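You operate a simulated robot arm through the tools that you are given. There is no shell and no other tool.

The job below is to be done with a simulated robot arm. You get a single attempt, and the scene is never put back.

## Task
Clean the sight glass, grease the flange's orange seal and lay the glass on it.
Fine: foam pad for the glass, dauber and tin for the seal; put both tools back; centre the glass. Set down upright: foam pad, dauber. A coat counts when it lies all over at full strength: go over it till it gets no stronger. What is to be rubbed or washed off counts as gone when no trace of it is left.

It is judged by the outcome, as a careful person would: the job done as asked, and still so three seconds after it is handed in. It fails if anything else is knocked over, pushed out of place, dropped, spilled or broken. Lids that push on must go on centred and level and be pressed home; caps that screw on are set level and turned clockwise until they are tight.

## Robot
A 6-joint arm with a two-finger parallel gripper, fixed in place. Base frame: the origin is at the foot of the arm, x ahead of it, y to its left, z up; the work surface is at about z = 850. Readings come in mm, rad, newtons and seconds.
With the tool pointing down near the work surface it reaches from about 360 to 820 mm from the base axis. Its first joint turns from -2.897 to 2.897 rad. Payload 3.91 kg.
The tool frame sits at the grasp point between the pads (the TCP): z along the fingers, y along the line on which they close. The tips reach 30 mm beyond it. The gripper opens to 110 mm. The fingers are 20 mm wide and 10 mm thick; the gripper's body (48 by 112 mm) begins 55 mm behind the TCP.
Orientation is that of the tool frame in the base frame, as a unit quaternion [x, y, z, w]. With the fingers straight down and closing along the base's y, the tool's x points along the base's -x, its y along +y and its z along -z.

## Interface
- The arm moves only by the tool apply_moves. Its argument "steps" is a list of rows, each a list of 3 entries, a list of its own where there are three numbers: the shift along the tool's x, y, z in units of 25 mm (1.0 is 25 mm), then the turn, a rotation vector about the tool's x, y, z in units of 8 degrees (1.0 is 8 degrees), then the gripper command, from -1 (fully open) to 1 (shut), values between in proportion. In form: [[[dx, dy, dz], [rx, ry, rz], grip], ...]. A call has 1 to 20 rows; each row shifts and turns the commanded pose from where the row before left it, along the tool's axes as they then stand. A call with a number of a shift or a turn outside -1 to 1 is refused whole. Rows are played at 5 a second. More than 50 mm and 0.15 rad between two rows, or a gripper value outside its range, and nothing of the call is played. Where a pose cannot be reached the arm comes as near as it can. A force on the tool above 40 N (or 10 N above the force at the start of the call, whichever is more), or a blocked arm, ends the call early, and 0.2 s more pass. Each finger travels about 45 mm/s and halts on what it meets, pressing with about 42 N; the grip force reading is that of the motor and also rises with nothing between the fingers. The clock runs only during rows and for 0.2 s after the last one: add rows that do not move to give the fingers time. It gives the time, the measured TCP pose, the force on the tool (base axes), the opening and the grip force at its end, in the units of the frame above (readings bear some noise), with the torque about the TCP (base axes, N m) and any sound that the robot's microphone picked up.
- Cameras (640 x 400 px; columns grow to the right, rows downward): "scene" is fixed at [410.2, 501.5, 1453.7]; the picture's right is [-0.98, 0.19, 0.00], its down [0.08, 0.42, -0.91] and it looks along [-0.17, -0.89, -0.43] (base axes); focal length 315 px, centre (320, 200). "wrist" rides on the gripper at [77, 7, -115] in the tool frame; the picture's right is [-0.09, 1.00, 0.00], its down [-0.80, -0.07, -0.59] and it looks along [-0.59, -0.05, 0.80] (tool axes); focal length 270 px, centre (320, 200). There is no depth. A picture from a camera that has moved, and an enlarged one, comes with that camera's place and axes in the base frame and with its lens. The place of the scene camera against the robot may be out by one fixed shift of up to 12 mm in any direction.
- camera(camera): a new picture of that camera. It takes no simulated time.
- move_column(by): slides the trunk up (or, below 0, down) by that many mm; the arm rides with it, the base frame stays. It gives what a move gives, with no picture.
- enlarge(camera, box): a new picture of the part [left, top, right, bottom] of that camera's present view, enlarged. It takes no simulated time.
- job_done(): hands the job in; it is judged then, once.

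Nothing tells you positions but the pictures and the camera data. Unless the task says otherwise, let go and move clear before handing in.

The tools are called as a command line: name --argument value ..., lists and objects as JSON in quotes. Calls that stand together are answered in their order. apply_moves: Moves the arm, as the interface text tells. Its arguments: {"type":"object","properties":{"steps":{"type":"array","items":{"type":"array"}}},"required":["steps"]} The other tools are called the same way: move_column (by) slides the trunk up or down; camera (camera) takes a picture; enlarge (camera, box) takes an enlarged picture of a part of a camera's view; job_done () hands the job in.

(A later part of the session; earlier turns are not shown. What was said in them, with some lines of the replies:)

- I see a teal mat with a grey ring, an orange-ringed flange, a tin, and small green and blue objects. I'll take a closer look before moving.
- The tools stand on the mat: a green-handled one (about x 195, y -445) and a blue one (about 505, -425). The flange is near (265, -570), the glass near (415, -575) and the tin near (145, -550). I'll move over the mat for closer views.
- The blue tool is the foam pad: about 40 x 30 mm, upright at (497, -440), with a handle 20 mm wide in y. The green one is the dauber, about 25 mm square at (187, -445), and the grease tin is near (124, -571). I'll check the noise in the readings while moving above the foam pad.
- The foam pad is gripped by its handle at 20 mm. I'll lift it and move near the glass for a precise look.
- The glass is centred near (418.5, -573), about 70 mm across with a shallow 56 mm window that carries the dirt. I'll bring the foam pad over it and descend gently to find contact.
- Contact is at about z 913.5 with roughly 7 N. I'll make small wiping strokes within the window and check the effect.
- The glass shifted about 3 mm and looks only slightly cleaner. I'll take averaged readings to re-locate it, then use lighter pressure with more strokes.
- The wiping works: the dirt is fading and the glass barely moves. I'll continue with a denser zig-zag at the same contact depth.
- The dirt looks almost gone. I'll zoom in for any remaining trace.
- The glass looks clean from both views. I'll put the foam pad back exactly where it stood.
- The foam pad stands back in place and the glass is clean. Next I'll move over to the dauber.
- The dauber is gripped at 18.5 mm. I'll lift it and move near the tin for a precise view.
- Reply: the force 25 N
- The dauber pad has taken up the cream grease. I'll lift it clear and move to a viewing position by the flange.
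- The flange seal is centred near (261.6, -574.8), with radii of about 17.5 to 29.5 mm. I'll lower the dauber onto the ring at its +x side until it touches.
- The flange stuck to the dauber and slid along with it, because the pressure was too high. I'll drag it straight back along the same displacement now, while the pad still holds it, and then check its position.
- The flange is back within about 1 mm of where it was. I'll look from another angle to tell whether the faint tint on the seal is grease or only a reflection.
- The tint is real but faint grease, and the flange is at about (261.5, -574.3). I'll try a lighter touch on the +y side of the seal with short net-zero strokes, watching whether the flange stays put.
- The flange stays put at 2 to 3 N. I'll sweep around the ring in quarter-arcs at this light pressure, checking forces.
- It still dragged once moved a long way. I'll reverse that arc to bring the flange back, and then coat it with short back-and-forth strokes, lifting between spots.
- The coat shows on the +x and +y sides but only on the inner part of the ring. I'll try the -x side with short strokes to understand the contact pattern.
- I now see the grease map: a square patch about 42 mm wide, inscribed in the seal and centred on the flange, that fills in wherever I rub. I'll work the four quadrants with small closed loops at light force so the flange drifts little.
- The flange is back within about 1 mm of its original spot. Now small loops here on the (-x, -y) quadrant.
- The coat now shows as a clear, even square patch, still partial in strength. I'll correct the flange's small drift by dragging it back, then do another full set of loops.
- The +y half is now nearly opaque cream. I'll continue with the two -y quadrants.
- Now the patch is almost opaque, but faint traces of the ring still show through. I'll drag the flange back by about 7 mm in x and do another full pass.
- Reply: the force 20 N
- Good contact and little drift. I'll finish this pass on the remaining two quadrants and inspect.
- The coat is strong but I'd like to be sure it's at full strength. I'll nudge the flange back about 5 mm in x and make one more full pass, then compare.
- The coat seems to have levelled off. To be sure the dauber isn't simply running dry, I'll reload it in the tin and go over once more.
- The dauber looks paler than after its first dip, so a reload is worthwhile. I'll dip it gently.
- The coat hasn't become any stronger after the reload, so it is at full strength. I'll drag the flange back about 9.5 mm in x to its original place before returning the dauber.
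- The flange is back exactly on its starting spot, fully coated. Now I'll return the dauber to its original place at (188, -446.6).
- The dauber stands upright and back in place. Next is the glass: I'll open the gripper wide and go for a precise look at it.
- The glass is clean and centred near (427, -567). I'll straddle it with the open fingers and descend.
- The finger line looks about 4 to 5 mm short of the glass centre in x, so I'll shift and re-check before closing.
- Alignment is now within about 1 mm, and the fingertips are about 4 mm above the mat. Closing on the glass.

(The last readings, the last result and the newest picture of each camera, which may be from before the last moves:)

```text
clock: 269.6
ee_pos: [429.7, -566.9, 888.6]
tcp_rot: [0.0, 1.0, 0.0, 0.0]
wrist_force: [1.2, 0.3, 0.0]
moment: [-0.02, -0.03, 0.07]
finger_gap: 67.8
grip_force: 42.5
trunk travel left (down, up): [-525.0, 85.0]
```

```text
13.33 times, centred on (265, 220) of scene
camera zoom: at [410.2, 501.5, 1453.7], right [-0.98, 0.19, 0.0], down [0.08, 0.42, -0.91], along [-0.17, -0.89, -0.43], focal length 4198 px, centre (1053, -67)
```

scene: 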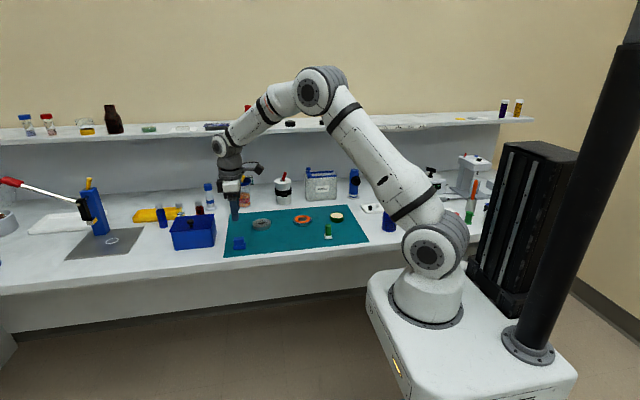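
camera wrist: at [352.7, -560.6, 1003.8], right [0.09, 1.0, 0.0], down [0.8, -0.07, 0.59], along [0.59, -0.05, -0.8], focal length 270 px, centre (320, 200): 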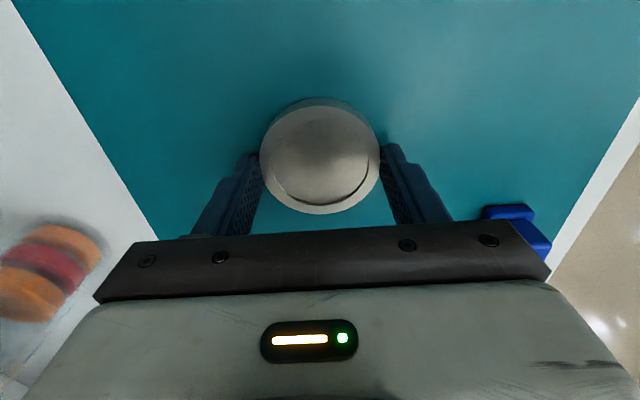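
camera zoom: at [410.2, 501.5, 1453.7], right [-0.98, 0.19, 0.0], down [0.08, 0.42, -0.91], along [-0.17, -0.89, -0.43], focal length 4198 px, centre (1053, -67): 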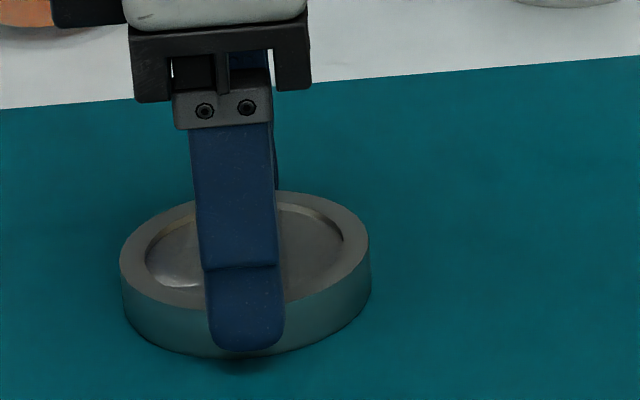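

The glass is held at 68 mm. I'll lift it gently and carry it to a viewing point beside the flange.

apply_moves --steps '[[[0, 0, -0.2], [0, 0, 0], 1], [[0, 0, -0.6], [0, 0, 0], 1], [[0, 0, -0.8], [0, 0, 0], 1], [[0, 0, -0.8], [0, 0, 0], 1], [[0, 0, -0.8], [0, 0, 0], 1], [[0, 0, -0.8], [0, 0, 0], 1], [[0, 0, 0], [0, 0, 0], 1], [[0.814, -0.034, 0], [0, 0, 0], 1], [[0.814, -0.034, 0], [0, 0, 0], 1], [[0.814, -0.034, 0], [0, 0, 0], 1], [[0.814, -0.034, 0], [0, 0, 0], 1], [[0.814, -0.034, 0], [0, 0, 0], 1], [[0.814, -0.034, 0], [0, 0, 0], 1], [[0.816, -0.036, 0], [0, 0, 0], 1], [[0, 0, 0], [0, 0, 0], 1], [[0, 0, 0], [0, 0, 0], 1]]'

apply_moves --steps '[[[0, 0, 0], [0, 0, 0], 1]]'

apply_moves --steps '[[[0, 0, 0], [0, 0, 0], 1]]'

camera --camera "wrist"

enlarge --camera "wrist" --box '[250, 20, 390, 150]'

enlarge --camera "scene" --box '[270, 170, 350, 235]'

```text
clock: 273.0
ee_pos: [287.2, -574.6, 988.2]
tcp_rot: [-0.001, 1.0, 0.001, 0.0]
wrist_force: [-0.4, 0.1, -5.0]
moment: [-0.01, 0.04, -0.04]
finger_gap: 67.8
grip_force: 42.0
trunk travel left (down, up): [-525.0, 85.0]
```

```text
clock: 273.4
ee_pos: [287.3, -574.6, 988.3]
tcp_rot: [0.0, 1.0, 0.0, 0.0]
wrist_force: [-0.1, -1.0, -5.2]
moment: [0.01, -0.04, 0.0]
finger_gap: 67.7
grip_force: 41.7
trunk travel left (down, up): [-525.0, 85.0]
```

```text
clock: 273.8
ee_pos: [288.1, -573.6, 989.7]
tcp_rot: [0.0, 1.0, 0.001, 0.0]
wrist_force: [0.2, 0.6, -6.5]
moment: [0.0, -0.04, 0.02]
finger_gap: 68.0
grip_force: 42.1
trunk travel left (down, up): [-525.0, 85.0]
```

```text
taken
camera wrist: at [210.3, -567.0, 1103.9], right [0.09, 1.0, 0.0], down [0.8, -0.07, 0.59], along [0.59, -0.05, -0.8], focal length 270 px, centre (320, 200)
```

wrist: 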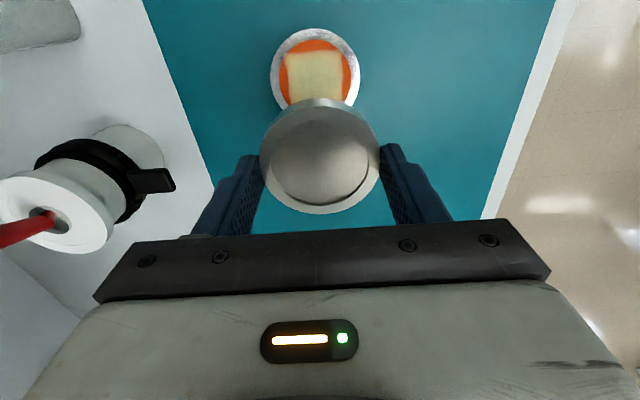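

```text
3.08 times, centred on (320, 85) of wrist
camera zoom: at [210.3, -567.0, 1103.9], right [0.09, 1.0, 0.0], down [0.8, -0.07, 0.59], along [0.59, -0.05, -0.8], focal length 832 px, centre (320, 554)
```

zoom: 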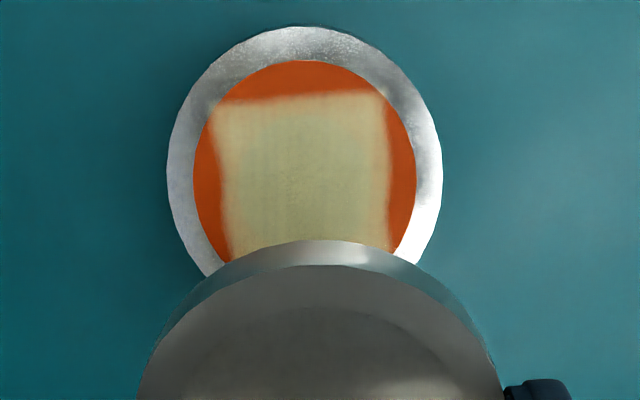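

```text
6.15 times, centred on (310, 202) of scene
camera zoom: at [410.2, 501.5, 1453.7], right [-0.98, 0.19, 0.0], down [0.08, 0.42, -0.91], along [-0.17, -0.89, -0.43], focal length 1938 px, centre (382, 185)
```

zoom: 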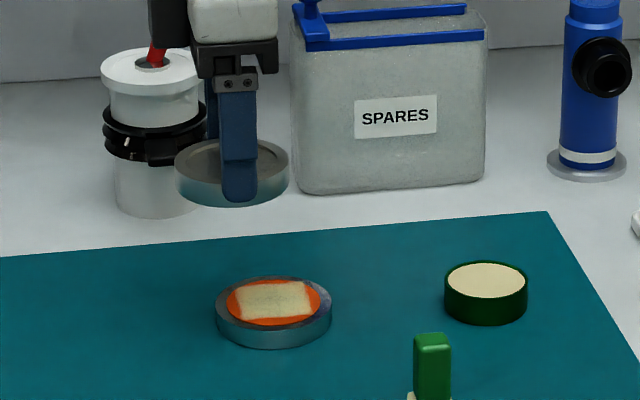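

The glass is about 23 mm from alignment with the flange in x, and both cameras agree. I'll move over and descend to just above the seal, then check.

apply_moves --steps '[[[0.466, -0.038, 0], [0, 0, 0], 1], [[0.466, -0.038, 0], [0, 0, 0], 1], [[0, 0, 0.8], [0, 0, 0], 1], [[0, 0, 0.8], [0, 0, 0], 1], [[0, 0, 0.8], [0, 0, 0], 1], [[0, 0, 0.5], [0, 0, 0], 1], [[0, 0, 0.3], [0, 0, 0], 1], [[0, 0, 0], [0, 0, 0], 1], [[0, 0, 0], [0, 0, 0], 1]]'

camera --camera "wrist"

enlarge --camera "wrist" --box '[230, 85, 410, 235]'

enlarge --camera "scene" --box '[280, 195, 330, 235]'

```text
clock: 275.8
ee_pos: [263.4, -573.8, 906.5]
tcp_rot: [0.0, 1.0, -0.001, -0.001]
wrist_force: [0.3, 0.2, -6.1]
moment: [-0.01, 0.02, -0.02]
finger_gap: 67.8
grip_force: 41.4
trunk travel left (down, up): [-525.0, 85.0]
```

```text
taken
camera wrist: at [186.2, -568.5, 1022.0], right [0.09, 1.0, 0.0], down [0.8, -0.07, 0.59], along [0.59, -0.05, -0.8], focal length 270 px, centre (320, 200)
```

wrist: 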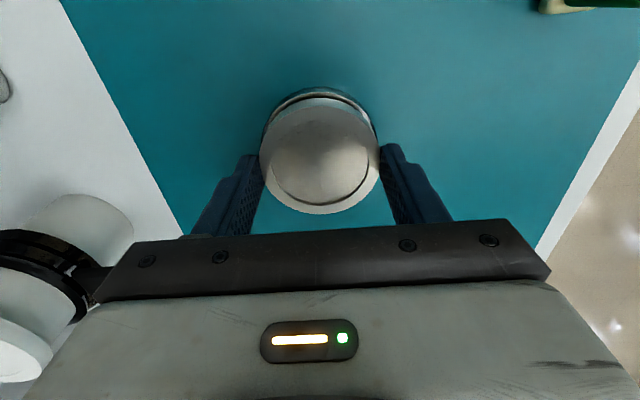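

```text
2.67 times, centred on (320, 160) of wrist
camera zoom: at [186.2, -568.5, 1022.0], right [0.09, 1.0, 0.0], down [0.8, -0.07, 0.59], along [0.59, -0.05, -0.8], focal length 721 px, centre (320, 307)
```

zoom: 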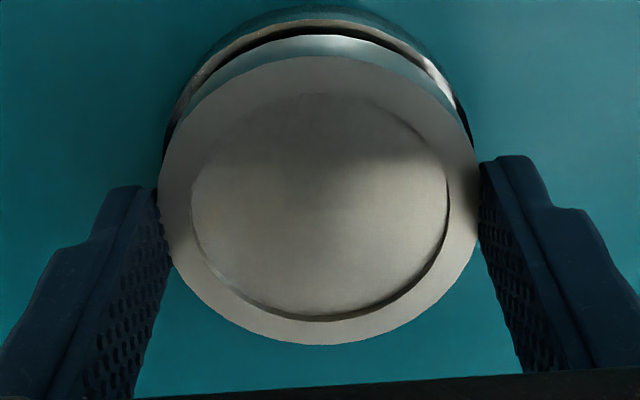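

```text
10.00 times, centred on (305, 215) of scene
camera zoom: at [410.2, 501.5, 1453.7], right [-0.98, 0.19, 0.0], down [0.08, 0.42, -0.91], along [-0.17, -0.89, -0.43], focal length 3149 px, centre (470, 50)
```

zoom: 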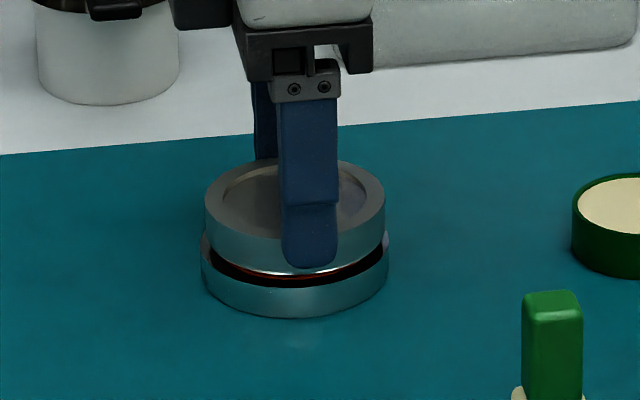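

enlarge --camera "wrist" --box '[280, 80, 400, 160]'

enlarge --camera "wrist" --box '[240, 80, 360, 160]'

```text
5.00 times, centred on (340, 120) of wrist
camera zoom: at [186.2, -568.5, 1022.0], right [0.09, 1.0, 0.0], down [0.8, -0.07, 0.59], along [0.59, -0.05, -0.8], focal length 1351 px, centre (220, 600)
```

zoom: 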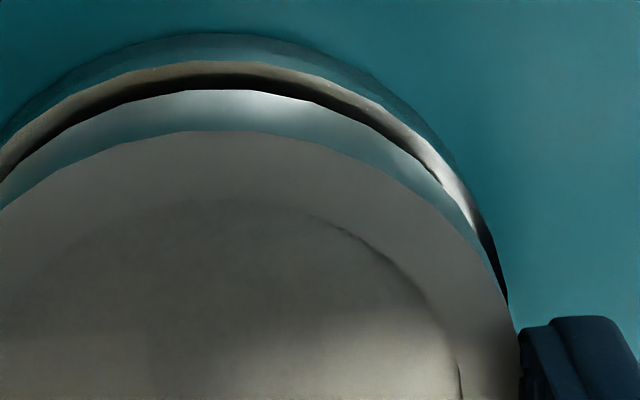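

```text
5.00 times, centred on (300, 120) of wrist
camera zoom: at [186.2, -568.5, 1022.0], right [0.09, 1.0, 0.0], down [0.8, -0.07, 0.59], along [0.59, -0.05, -0.8], focal length 1351 px, centre (420, 600)
```

zoom: 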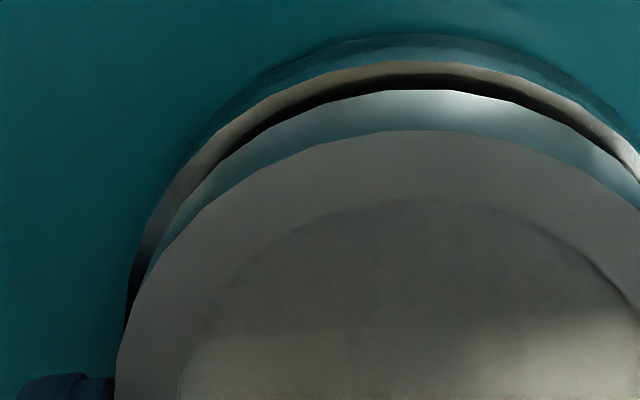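

Centred in both views to well under 1 mm. I'll lower the glass gently onto the seal.

apply_moves --steps '[[[0, 0, 0.06], [0, 0, 0], 1], [[0, 0, 0.06], [0, 0, 0], 1], [[0, 0, 0], [0, 0, 0], 1]]'

apply_moves --steps '[[[0, 0, 0.04], [0, 0, 0], 1], [[0, 0, 0], [0, 0, 0], 1]]'

apply_moves --steps '[[[0, 0, 0.03], [0, 0, 0], 1], [[0, 0, 0], [0, 0, 0], 1]]'

enlarge --camera "scene" --box '[280, 195, 330, 235]'

```text
clock: 276.6
ee_pos: [262.7, -574.0, 904.5]
tcp_rot: [0.0, 1.0, 0.0, 0.0]
wrist_force: [-0.4, 0.4, -5.8]
moment: [0.01, 0.01, 0.01]
finger_gap: 68.1
grip_force: 41.9
trunk travel left (down, up): [-525.0, 85.0]
```

```text
clock: 277.2
ee_pos: [263.4, -574.9, 904.6]
tcp_rot: [0.0, 1.0, 0.0, 0.0]
wrist_force: [-0.3, -0.3, -7.1]
moment: [0.01, -0.04, 0.01]
finger_gap: 68.0
grip_force: 42.4
trunk travel left (down, up): [-525.0, 85.0]
```

```text
clock: 277.8
ee_pos: [265.1, -574.5, 903.2]
tcp_rot: [-0.001, 1.0, 0.0, 0.0]
wrist_force: [-1.3, -0.8, -2.9]
moment: [0.01, 0.04, 0.02]
finger_gap: 67.9
grip_force: 42.4
trunk travel left (down, up): [-525.0, 85.0]
```

```text
10.00 times, centred on (305, 215) of scene
camera zoom: at [410.2, 501.5, 1453.7], right [-0.98, 0.19, 0.0], down [0.08, 0.42, -0.91], along [-0.17, -0.89, -0.43], focal length 3149 px, centre (470, 50)
```

zoom: 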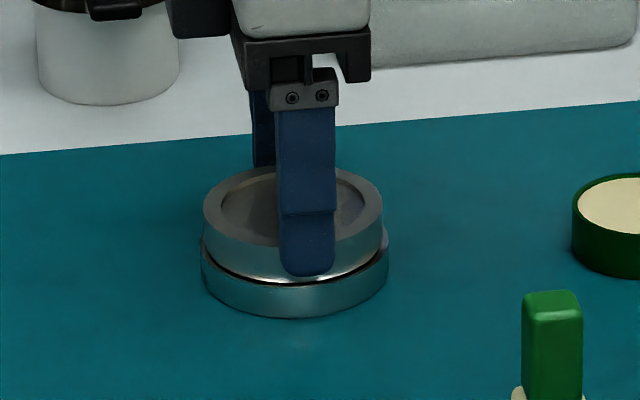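

enlarge --camera "scene" --box '[292, 210, 324, 232]'

enlarge --camera "wrist" --box '[256, 85, 384, 165]'

```text
16.00 times, centred on (308, 221) of scene
camera zoom: at [410.2, 501.5, 1453.7], right [-0.98, 0.19, 0.0], down [0.08, 0.42, -0.91], along [-0.17, -0.89, -0.43], focal length 5038 px, centre (512, -136)
```

zoom: 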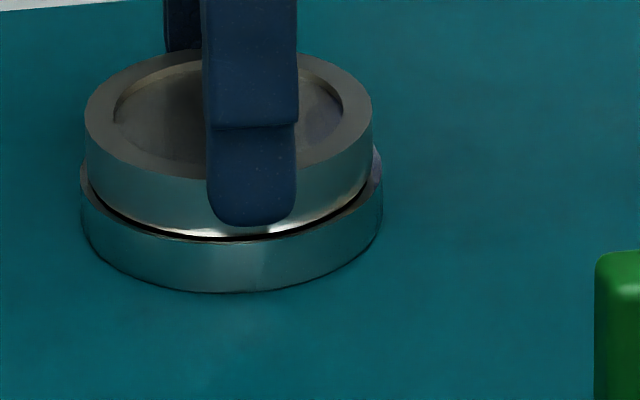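

```text
5.00 times, centred on (320, 125) of wrist
camera zoom: at [187.0, -568.5, 1018.5], right [0.09, 1.0, 0.0], down [0.8, -0.07, 0.59], along [0.59, -0.05, -0.8], focal length 1351 px, centre (320, 575)
```

zoom: 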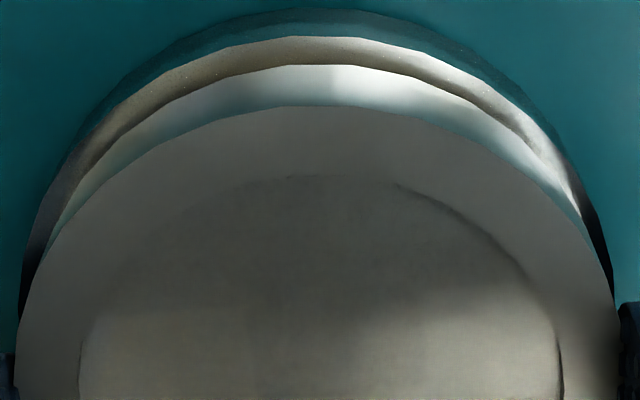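

apply_moves --steps '[[[0, 0, -0.04], [0, 0, 0], 1], [[0.033, 0, 0], [0, 0, 0], 1], [[0, 0, 0.02], [0, 0, 0], 1], [[0, 0, 0], [0, 0, 0], 1]]'

enlarge --camera "scene" --box '[292, 210, 324, 232]'

enlarge --camera "wrist" --box '[256, 85, 384, 165]'

```text
clock: 278.8
ee_pos: [261.2, -575.4, 903.4]
tcp_rot: [0.0, 1.0, 0.0, 0.0]
wrist_force: [-1.4, 0.2, -6.3]
moment: [-0.02, 0.02, 0.01]
finger_gap: 67.9
grip_force: 41.9
trunk travel left (down, up): [-525.0, 85.0]
```

```text
16.00 times, centred on (308, 221) of scene
camera zoom: at [410.2, 501.5, 1453.7], right [-0.98, 0.19, 0.0], down [0.08, 0.42, -0.91], along [-0.17, -0.89, -0.43], focal length 5038 px, centre (512, -136)
```

zoom: 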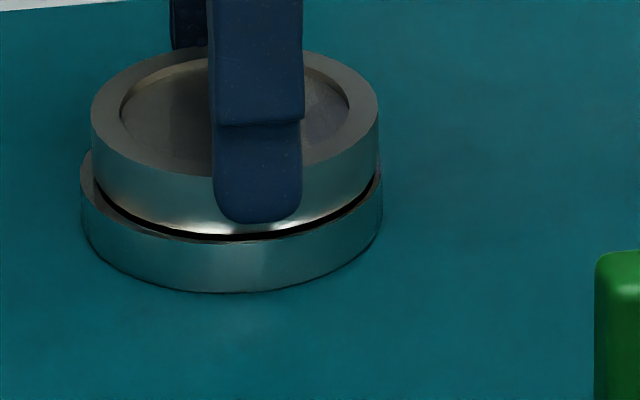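

```text
5.00 times, centred on (320, 125) of wrist
camera zoom: at [185.5, -569.1, 1018.8], right [0.09, 1.0, 0.0], down [0.8, -0.07, 0.59], along [0.59, -0.05, -0.8], focal length 1351 px, centre (320, 575)
```

zoom: 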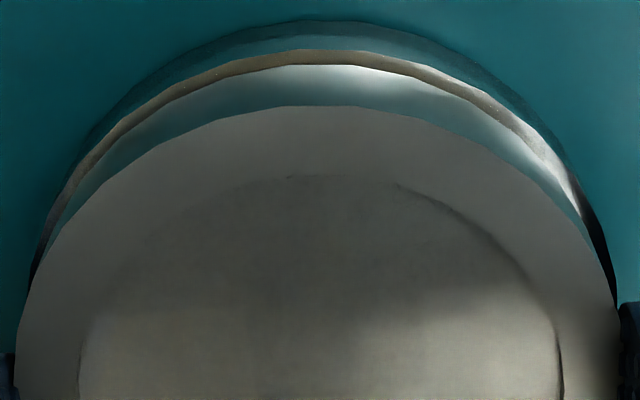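

apply_moves --steps '[[[-0.026, 0, 0], [0, 0, 0], 1], [[0, 0, 0], [0, 0, 0], 1], [[0, 0, 0], [0, 0, 0], 1]]'

enlarge --camera "scene" --box '[292, 210, 324, 232]'

enlarge --camera "wrist" --box '[256, 85, 384, 165]'

```text
clock: 279.6
ee_pos: [264.6, -574.5, 903.8]
tcp_rot: [0.0, 1.0, 0.0, 0.001]
wrist_force: [0.1, 1.1, -5.3]
moment: [0.01, 0.01, 0.0]
finger_gap: 67.9
grip_force: 42.1
trunk travel left (down, up): [-525.0, 85.0]
```

```text
16.00 times, centred on (308, 221) of scene
camera zoom: at [410.2, 501.5, 1453.7], right [-0.98, 0.19, 0.0], down [0.08, 0.42, -0.91], along [-0.17, -0.89, -0.43], focal length 5038 px, centre (512, -136)
```

zoom: 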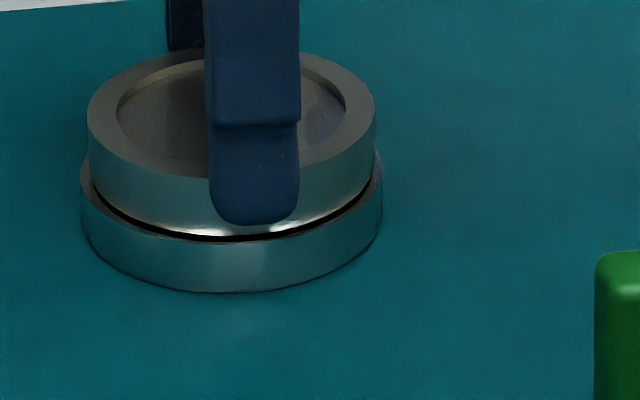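

```text
5.00 times, centred on (320, 125) of wrist
camera zoom: at [186.4, -568.7, 1018.7], right [0.09, 1.0, 0.0], down [0.8, -0.07, 0.59], along [0.59, -0.05, -0.8], focal length 1351 px, centre (320, 575)
```

zoom: 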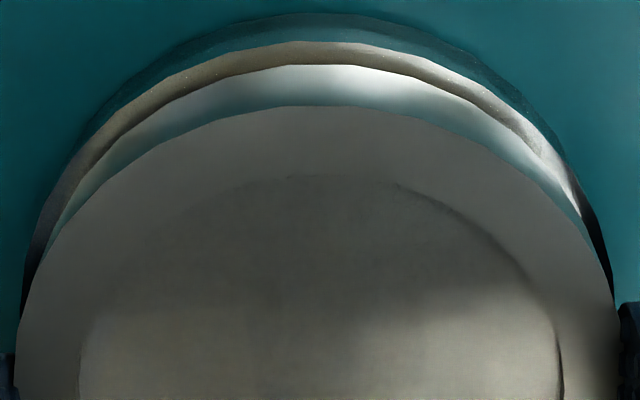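

apply_moves --steps '[[[0, 0, 0.02], [0, 0, 0], 1], [[0, 0, 0], [0, 0, 0], 1]]'

apply_moves --steps '[[[0, 0, 0.02], [0, 0, 0], 1], [[0, 0, 0], [0, 0, 0], 1]]'

apply_moves --steps '[[[0, 0, 0.02], [0, 0, 0], 1], [[0, 0, 0], [0, 0, 0], 1]]'

enlarge --camera "scene" --box '[292, 210, 324, 232]'

enlarge --camera "wrist" --box '[256, 85, 384, 165]'

```text
clock: 280.2
ee_pos: [263.1, -575.9, 904.4]
tcp_rot: [0.0, 1.0, 0.0, 0.0]
wrist_force: [-0.5, -0.4, -6.3]
moment: [0.02, 0.01, -0.01]
finger_gap: 67.7
grip_force: 42.4
trunk travel left (down, up): [-525.0, 85.0]
```

```text
clock: 280.8
ee_pos: [264.4, -575.1, 903.8]
tcp_rot: [0.0, 1.0, 0.001, -0.001]
wrist_force: [-0.3, 1.5, 0.0]
moment: [0.2, 0.02, 0.0]
finger_gap: 67.9
grip_force: 42.3
trunk travel left (down, up): [-525.0, 85.0]
```

```text
clock: 281.4
ee_pos: [264.1, -575.7, 904.2]
tcp_rot: [-0.001, 1.0, -0.001, 0.0]
wrist_force: [-0.9, -0.6, 4.9]
moment: [0.31, 0.12, 0.04]
finger_gap: 67.8
grip_force: 42.1
trunk travel left (down, up): [-525.0, 85.0]
```

```text
16.00 times, centred on (308, 221) of scene
camera zoom: at [410.2, 501.5, 1453.7], right [-0.98, 0.19, 0.0], down [0.08, 0.42, -0.91], along [-0.17, -0.89, -0.43], focal length 5038 px, centre (512, -136)
```

zoom: 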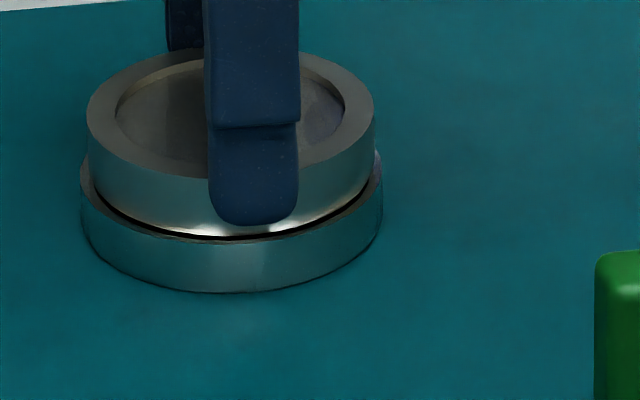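

```text
5.00 times, centred on (320, 125) of wrist
camera zoom: at [186.4, -568.7, 1018.5], right [0.09, 1.0, 0.0], down [0.8, -0.07, 0.59], along [0.59, -0.05, -0.8], focal length 1351 px, centre (320, 575)
```

zoom: 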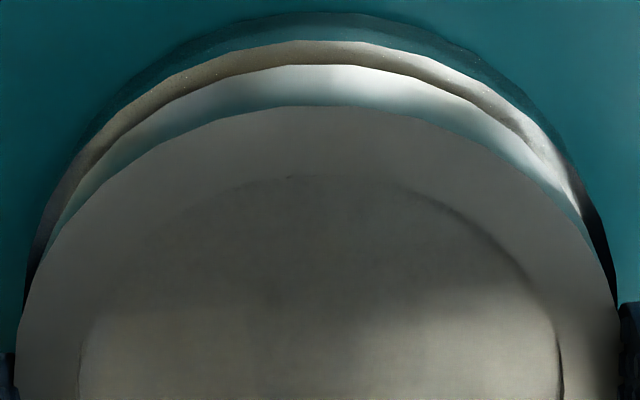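

The glass rests on the seal. I'll release gently, with the fingers opening symmetrically, then check the centring before lifting away.

apply_moves --steps '[[[0, 0, -0.01], [0, 0, 0], 1], [[0, 0, 0], [0, 0, 0], -0.2], [[0, 0, 0], [0, 0, 0], -0.27], [[0, 0, 0], [0, 0, 0], -0.35], [[0, 0, 0], [0, 0, 0], -0.5], [[0, 0, 0], [0, 0, 0], -0.5], [[0, 0, 0], [0, 0, 0], -0.5]]'

enlarge --camera "scene" --box '[292, 210, 324, 232]'

enlarge --camera "wrist" --box '[240, 85, 400, 225]'

```text
clock: 283.0
ee_pos: [264.1, -573.8, 902.7]
tcp_rot: [-0.001, 1.0, 0.0, 0.0]
wrist_force: [-1.0, 0.0, -0.1]
moment: [-0.04, 0.0, -0.01]
finger_gap: 82.7
grip_force: 0.1
trunk travel left (down, up): [-525.0, 85.0]
```

```text
16.00 times, centred on (308, 221) of scene
camera zoom: at [410.2, 501.5, 1453.7], right [-0.98, 0.19, 0.0], down [0.08, 0.42, -0.91], along [-0.17, -0.89, -0.43], focal length 5038 px, centre (512, -136)
```

zoom: 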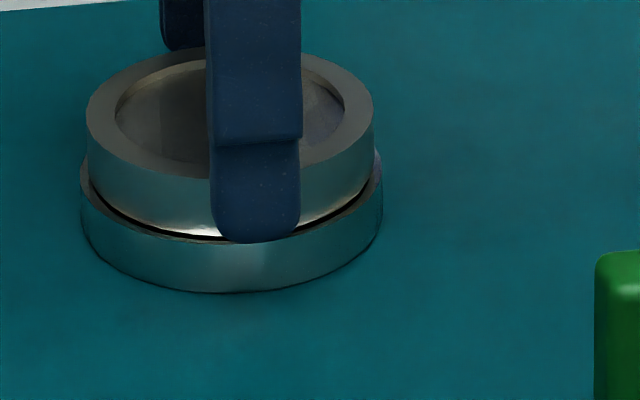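

```text
2.86 times, centred on (320, 155) of wrist
camera zoom: at [187.1, -568.5, 1018.2], right [0.09, 1.0, 0.0], down [0.8, -0.07, 0.59], along [0.59, -0.05, -0.8], focal length 772 px, centre (320, 329)
```

zoom: 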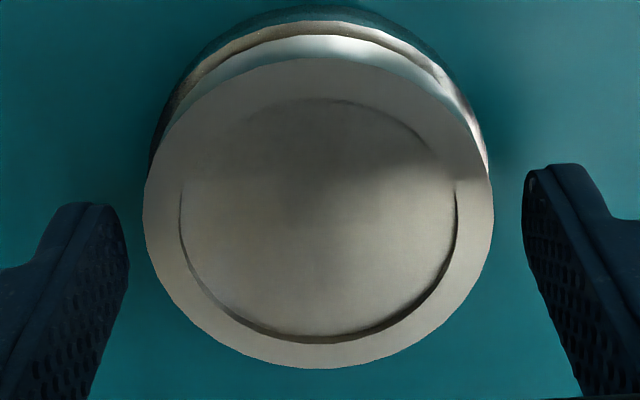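

apply_moves --steps '[[[0, 0, -0.3], [0, 0, 0], -0.5], [[0, 0, -0.7], [0, 0, 0], -0.5], [[0, 0, -1], [0, 0, 0], -0.5], [[0, 0, -1], [0, 0, 0], -0.5], [[-0.5, 0, -0.4], [0, 0, 0], -0.5], [[-0.5, 0, 0], [0, 0, 0], -0.5], [[0, 0, 0], [0, 0, 0], -0.5], [[0, 0, 0], [0, 0, 0], -0.5]]'

camera --camera "wrist"

enlarge --camera "wrist" --box '[256, 30, 384, 150]'

enlarge --camera "scene" --box '[292, 210, 324, 232]'

```text
clock: 284.8
ee_pos: [288.4, -575.8, 988.8]
tcp_rot: [0.0, 1.0, 0.0, 0.0]
wrist_force: [-0.2, -0.5, 0.0]
moment: [0.0, -0.04, 0.02]
finger_gap: 82.9
grip_force: 0.1
trunk travel left (down, up): [-525.0, 85.0]
```

```text
taken
camera wrist: at [211.8, -568.5, 1103.3], right [0.09, 1.0, 0.0], down [0.8, -0.07, 0.59], along [0.59, -0.05, -0.8], focal length 270 px, centre (320, 200)
```

wrist: 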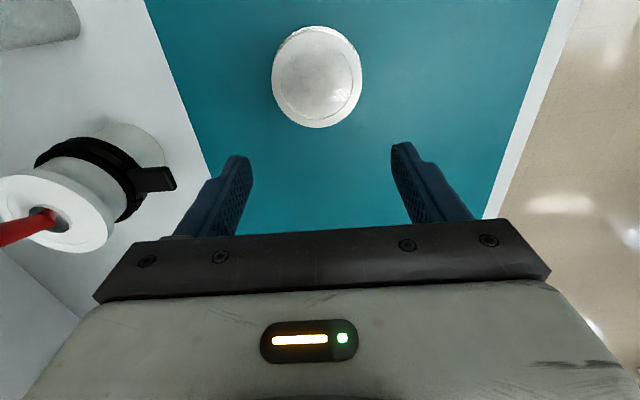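

```text
3.33 times, centred on (320, 90) of wrist
camera zoom: at [211.8, -568.5, 1103.3], right [0.09, 1.0, 0.0], down [0.8, -0.07, 0.59], along [0.59, -0.05, -0.8], focal length 901 px, centre (320, 567)
```

zoom: 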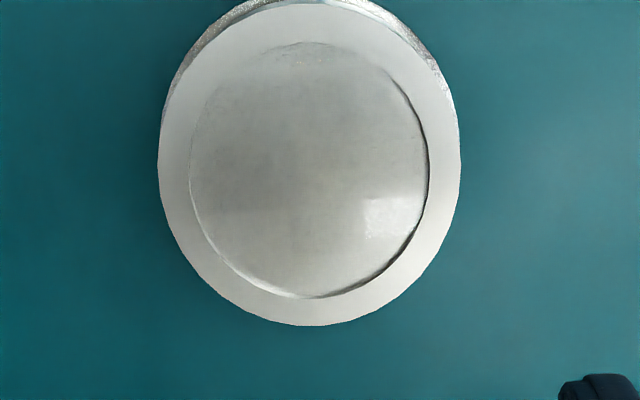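

```text
16.00 times, centred on (308, 221) of scene
camera zoom: at [410.2, 501.5, 1453.7], right [-0.98, 0.19, 0.0], down [0.08, 0.42, -0.91], along [-0.17, -0.89, -0.43], focal length 5038 px, centre (512, -136)
```

zoom: 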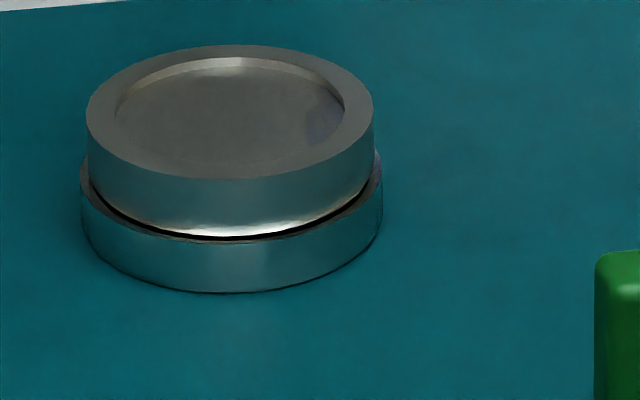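

enlarge --camera "scene" --box '[296, 216, 320, 231]'

apply_moves --steps '[[[0, 0.9, 0], [0, 0, 0], -0.5], [[0, 0.9, 0], [0, 0, 0], -0.5], [[0, 0.9, 0], [0, 0, 0], -0.5], [[0, 0.9, 0], [0, 0, 0], -0.5], [[0, 0, 0], [0, 0, 0], -0.5], [[0, 0, 0], [0, 0, 0], -0.5]]'

camera --camera "wrist"

enlarge --camera "wrist" --box '[150, 20, 290, 150]'

```text
16.00 times, centred on (308, 224) of scene
camera zoom: at [410.2, 501.5, 1453.7], right [-0.98, 0.19, 0.0], down [0.08, 0.42, -0.91], along [-0.17, -0.89, -0.43], focal length 5038 px, centre (512, -176)
```

zoom: 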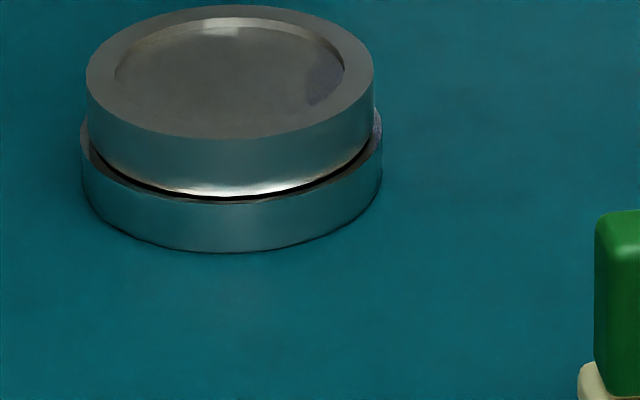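

```text
clock: 286.2
ee_pos: [289.4, -484.4, 988.5]
tcp_rot: [0.0, 1.0, 0.0, 0.0]
wrist_force: [0.1, -0.1, 0.5]
moment: [-0.04, 0.06, -0.01]
finger_gap: 82.7
grip_force: 0.1
trunk travel left (down, up): [-525.0, 85.0]
```

```text
taken
camera wrist: at [211.7, -478.2, 1102.8], right [0.09, 1.0, 0.0], down [0.8, -0.07, 0.59], along [0.59, -0.05, -0.8], focal length 270 px, centre (320, 200)
```

wrist: 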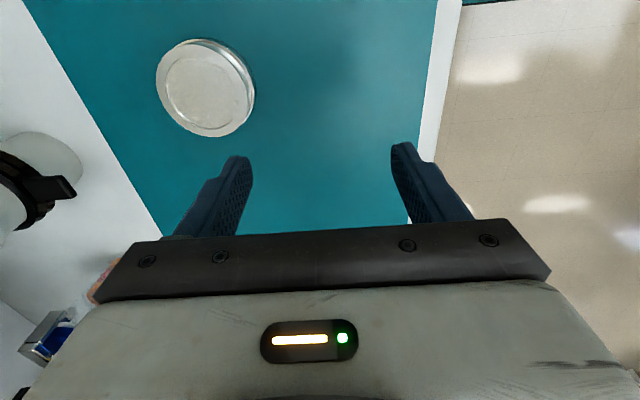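

```text
3.08 times, centred on (220, 85) of wrist
camera zoom: at [211.7, -478.2, 1102.8], right [0.09, 1.0, 0.0], down [0.8, -0.07, 0.59], along [0.59, -0.05, -0.8], focal length 832 px, centre (628, 554)
```

zoom: 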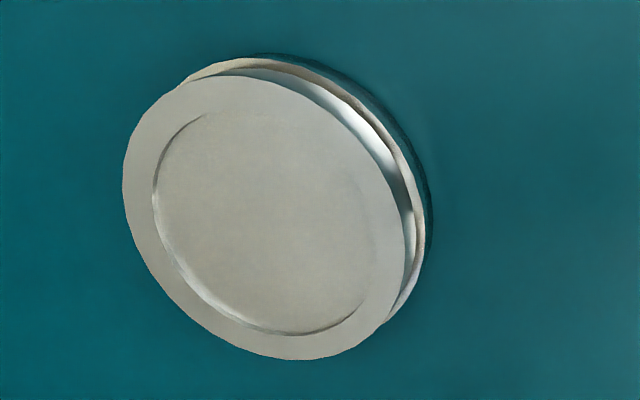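

The glass sits evenly, with a uniform ledge all round. I'll move the arm clear and do a final check of everything.

apply_moves --steps '[[[0, 0.4, -1], [0, 0, 0], -0.5], [[0, 0.4, -1], [0, 0, 0], -0.5], [[0, 0.4, -1], [0, 0, 0], -0.5], [[0, 0.4, -1], [0, 0, 0], -0.5], [[0, 0.4, -1], [0, 0, 0], -0.5], [[0, 0, 0], [0, 0, 0], -0.5], [[0, 0, 0], [0, 0, 0], -0.5]]'

camera --camera "scene"

enlarge --camera "scene" --box '[210, 160, 410, 285]'

enlarge --camera "scene" --box '[285, 195, 365, 245]'

camera --camera "wrist"

```text
clock: 287.8
ee_pos: [288.4, -433.0, 1112.9]
tcp_rot: [-0.001, 1.0, -0.001, 0.0]
wrist_force: [-0.6, 0.4, 0.5]
moment: [0.0, -0.01, 0.01]
finger_gap: 82.5
grip_force: 0.0
trunk travel left (down, up): [-525.0, 85.0]
```

```text
taken
```

scene: 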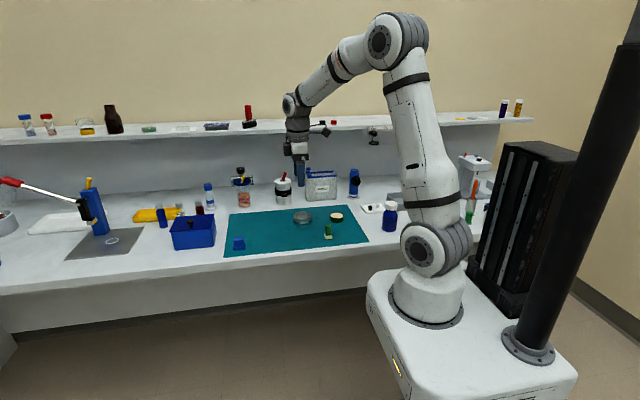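

```text
3.20 times, centred on (310, 222) of scene
camera zoom: at [410.2, 501.5, 1453.7], right [-0.98, 0.19, 0.0], down [0.08, 0.42, -0.91], along [-0.17, -0.89, -0.43], focal length 1008 px, centre (352, 128)
```

zoom: 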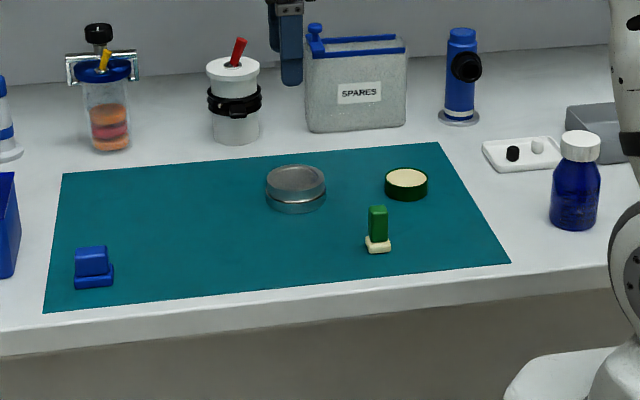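

```text
8.00 times, centred on (325, 220) of scene
camera zoom: at [410.2, 501.5, 1453.7], right [-0.98, 0.19, 0.0], down [0.08, 0.42, -0.91], along [-0.17, -0.89, -0.43], focal length 2519 px, centre (280, 40)
```

zoom: 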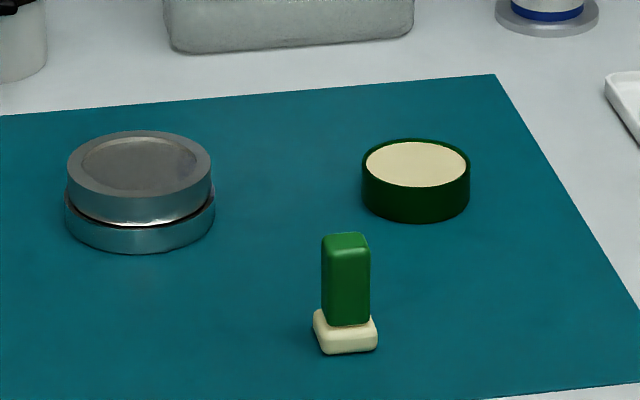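

```text
taken
camera wrist: at [211.4, -426.8, 1227.7], right [0.09, 1.0, 0.0], down [0.8, -0.07, 0.59], along [0.59, -0.05, -0.8], focal length 270 px, centre (320, 200)
```

wrist: 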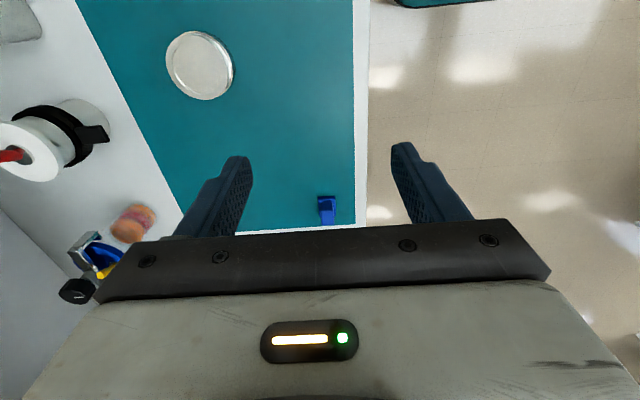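

The clean glass lies centred and level on the greased seal. The foam pad and dauber stand upright where they started, and the tin and everything else are undisturbed. I'm handing the job in.

job_done

```text
The job is handed in.
```

The glass is cleaned, the seal is greased and the glass is laid centred on the flange. I've handed the job in, but I haven't seen a verdict.

- **Glass:** No trace of dirt was visible in any view after wiping with the foam pad. From what I can measure, it sits within about half a millimetre of centre on the flange, and it looks level.
- **Seal:** The grease shows as a square patch about 42 mm wide across the seal, not the whole ring. Nothing I rubbed outside that square took any grease, so I treated it as the area to coat. One last pass with the dauber reloaded made it no stronger.
- **Flange:** It stuck to the dauber and slid several times while I greased it, by up to about 30 mm. I dragged it back each time, and it ended where it started as near as I can see.
- **Tools:** The foam pad and dauber are back in their original places, both upright. The dauber's pad still has grease on it.

Nothing else on the bench looks moved, and the arm is clear.
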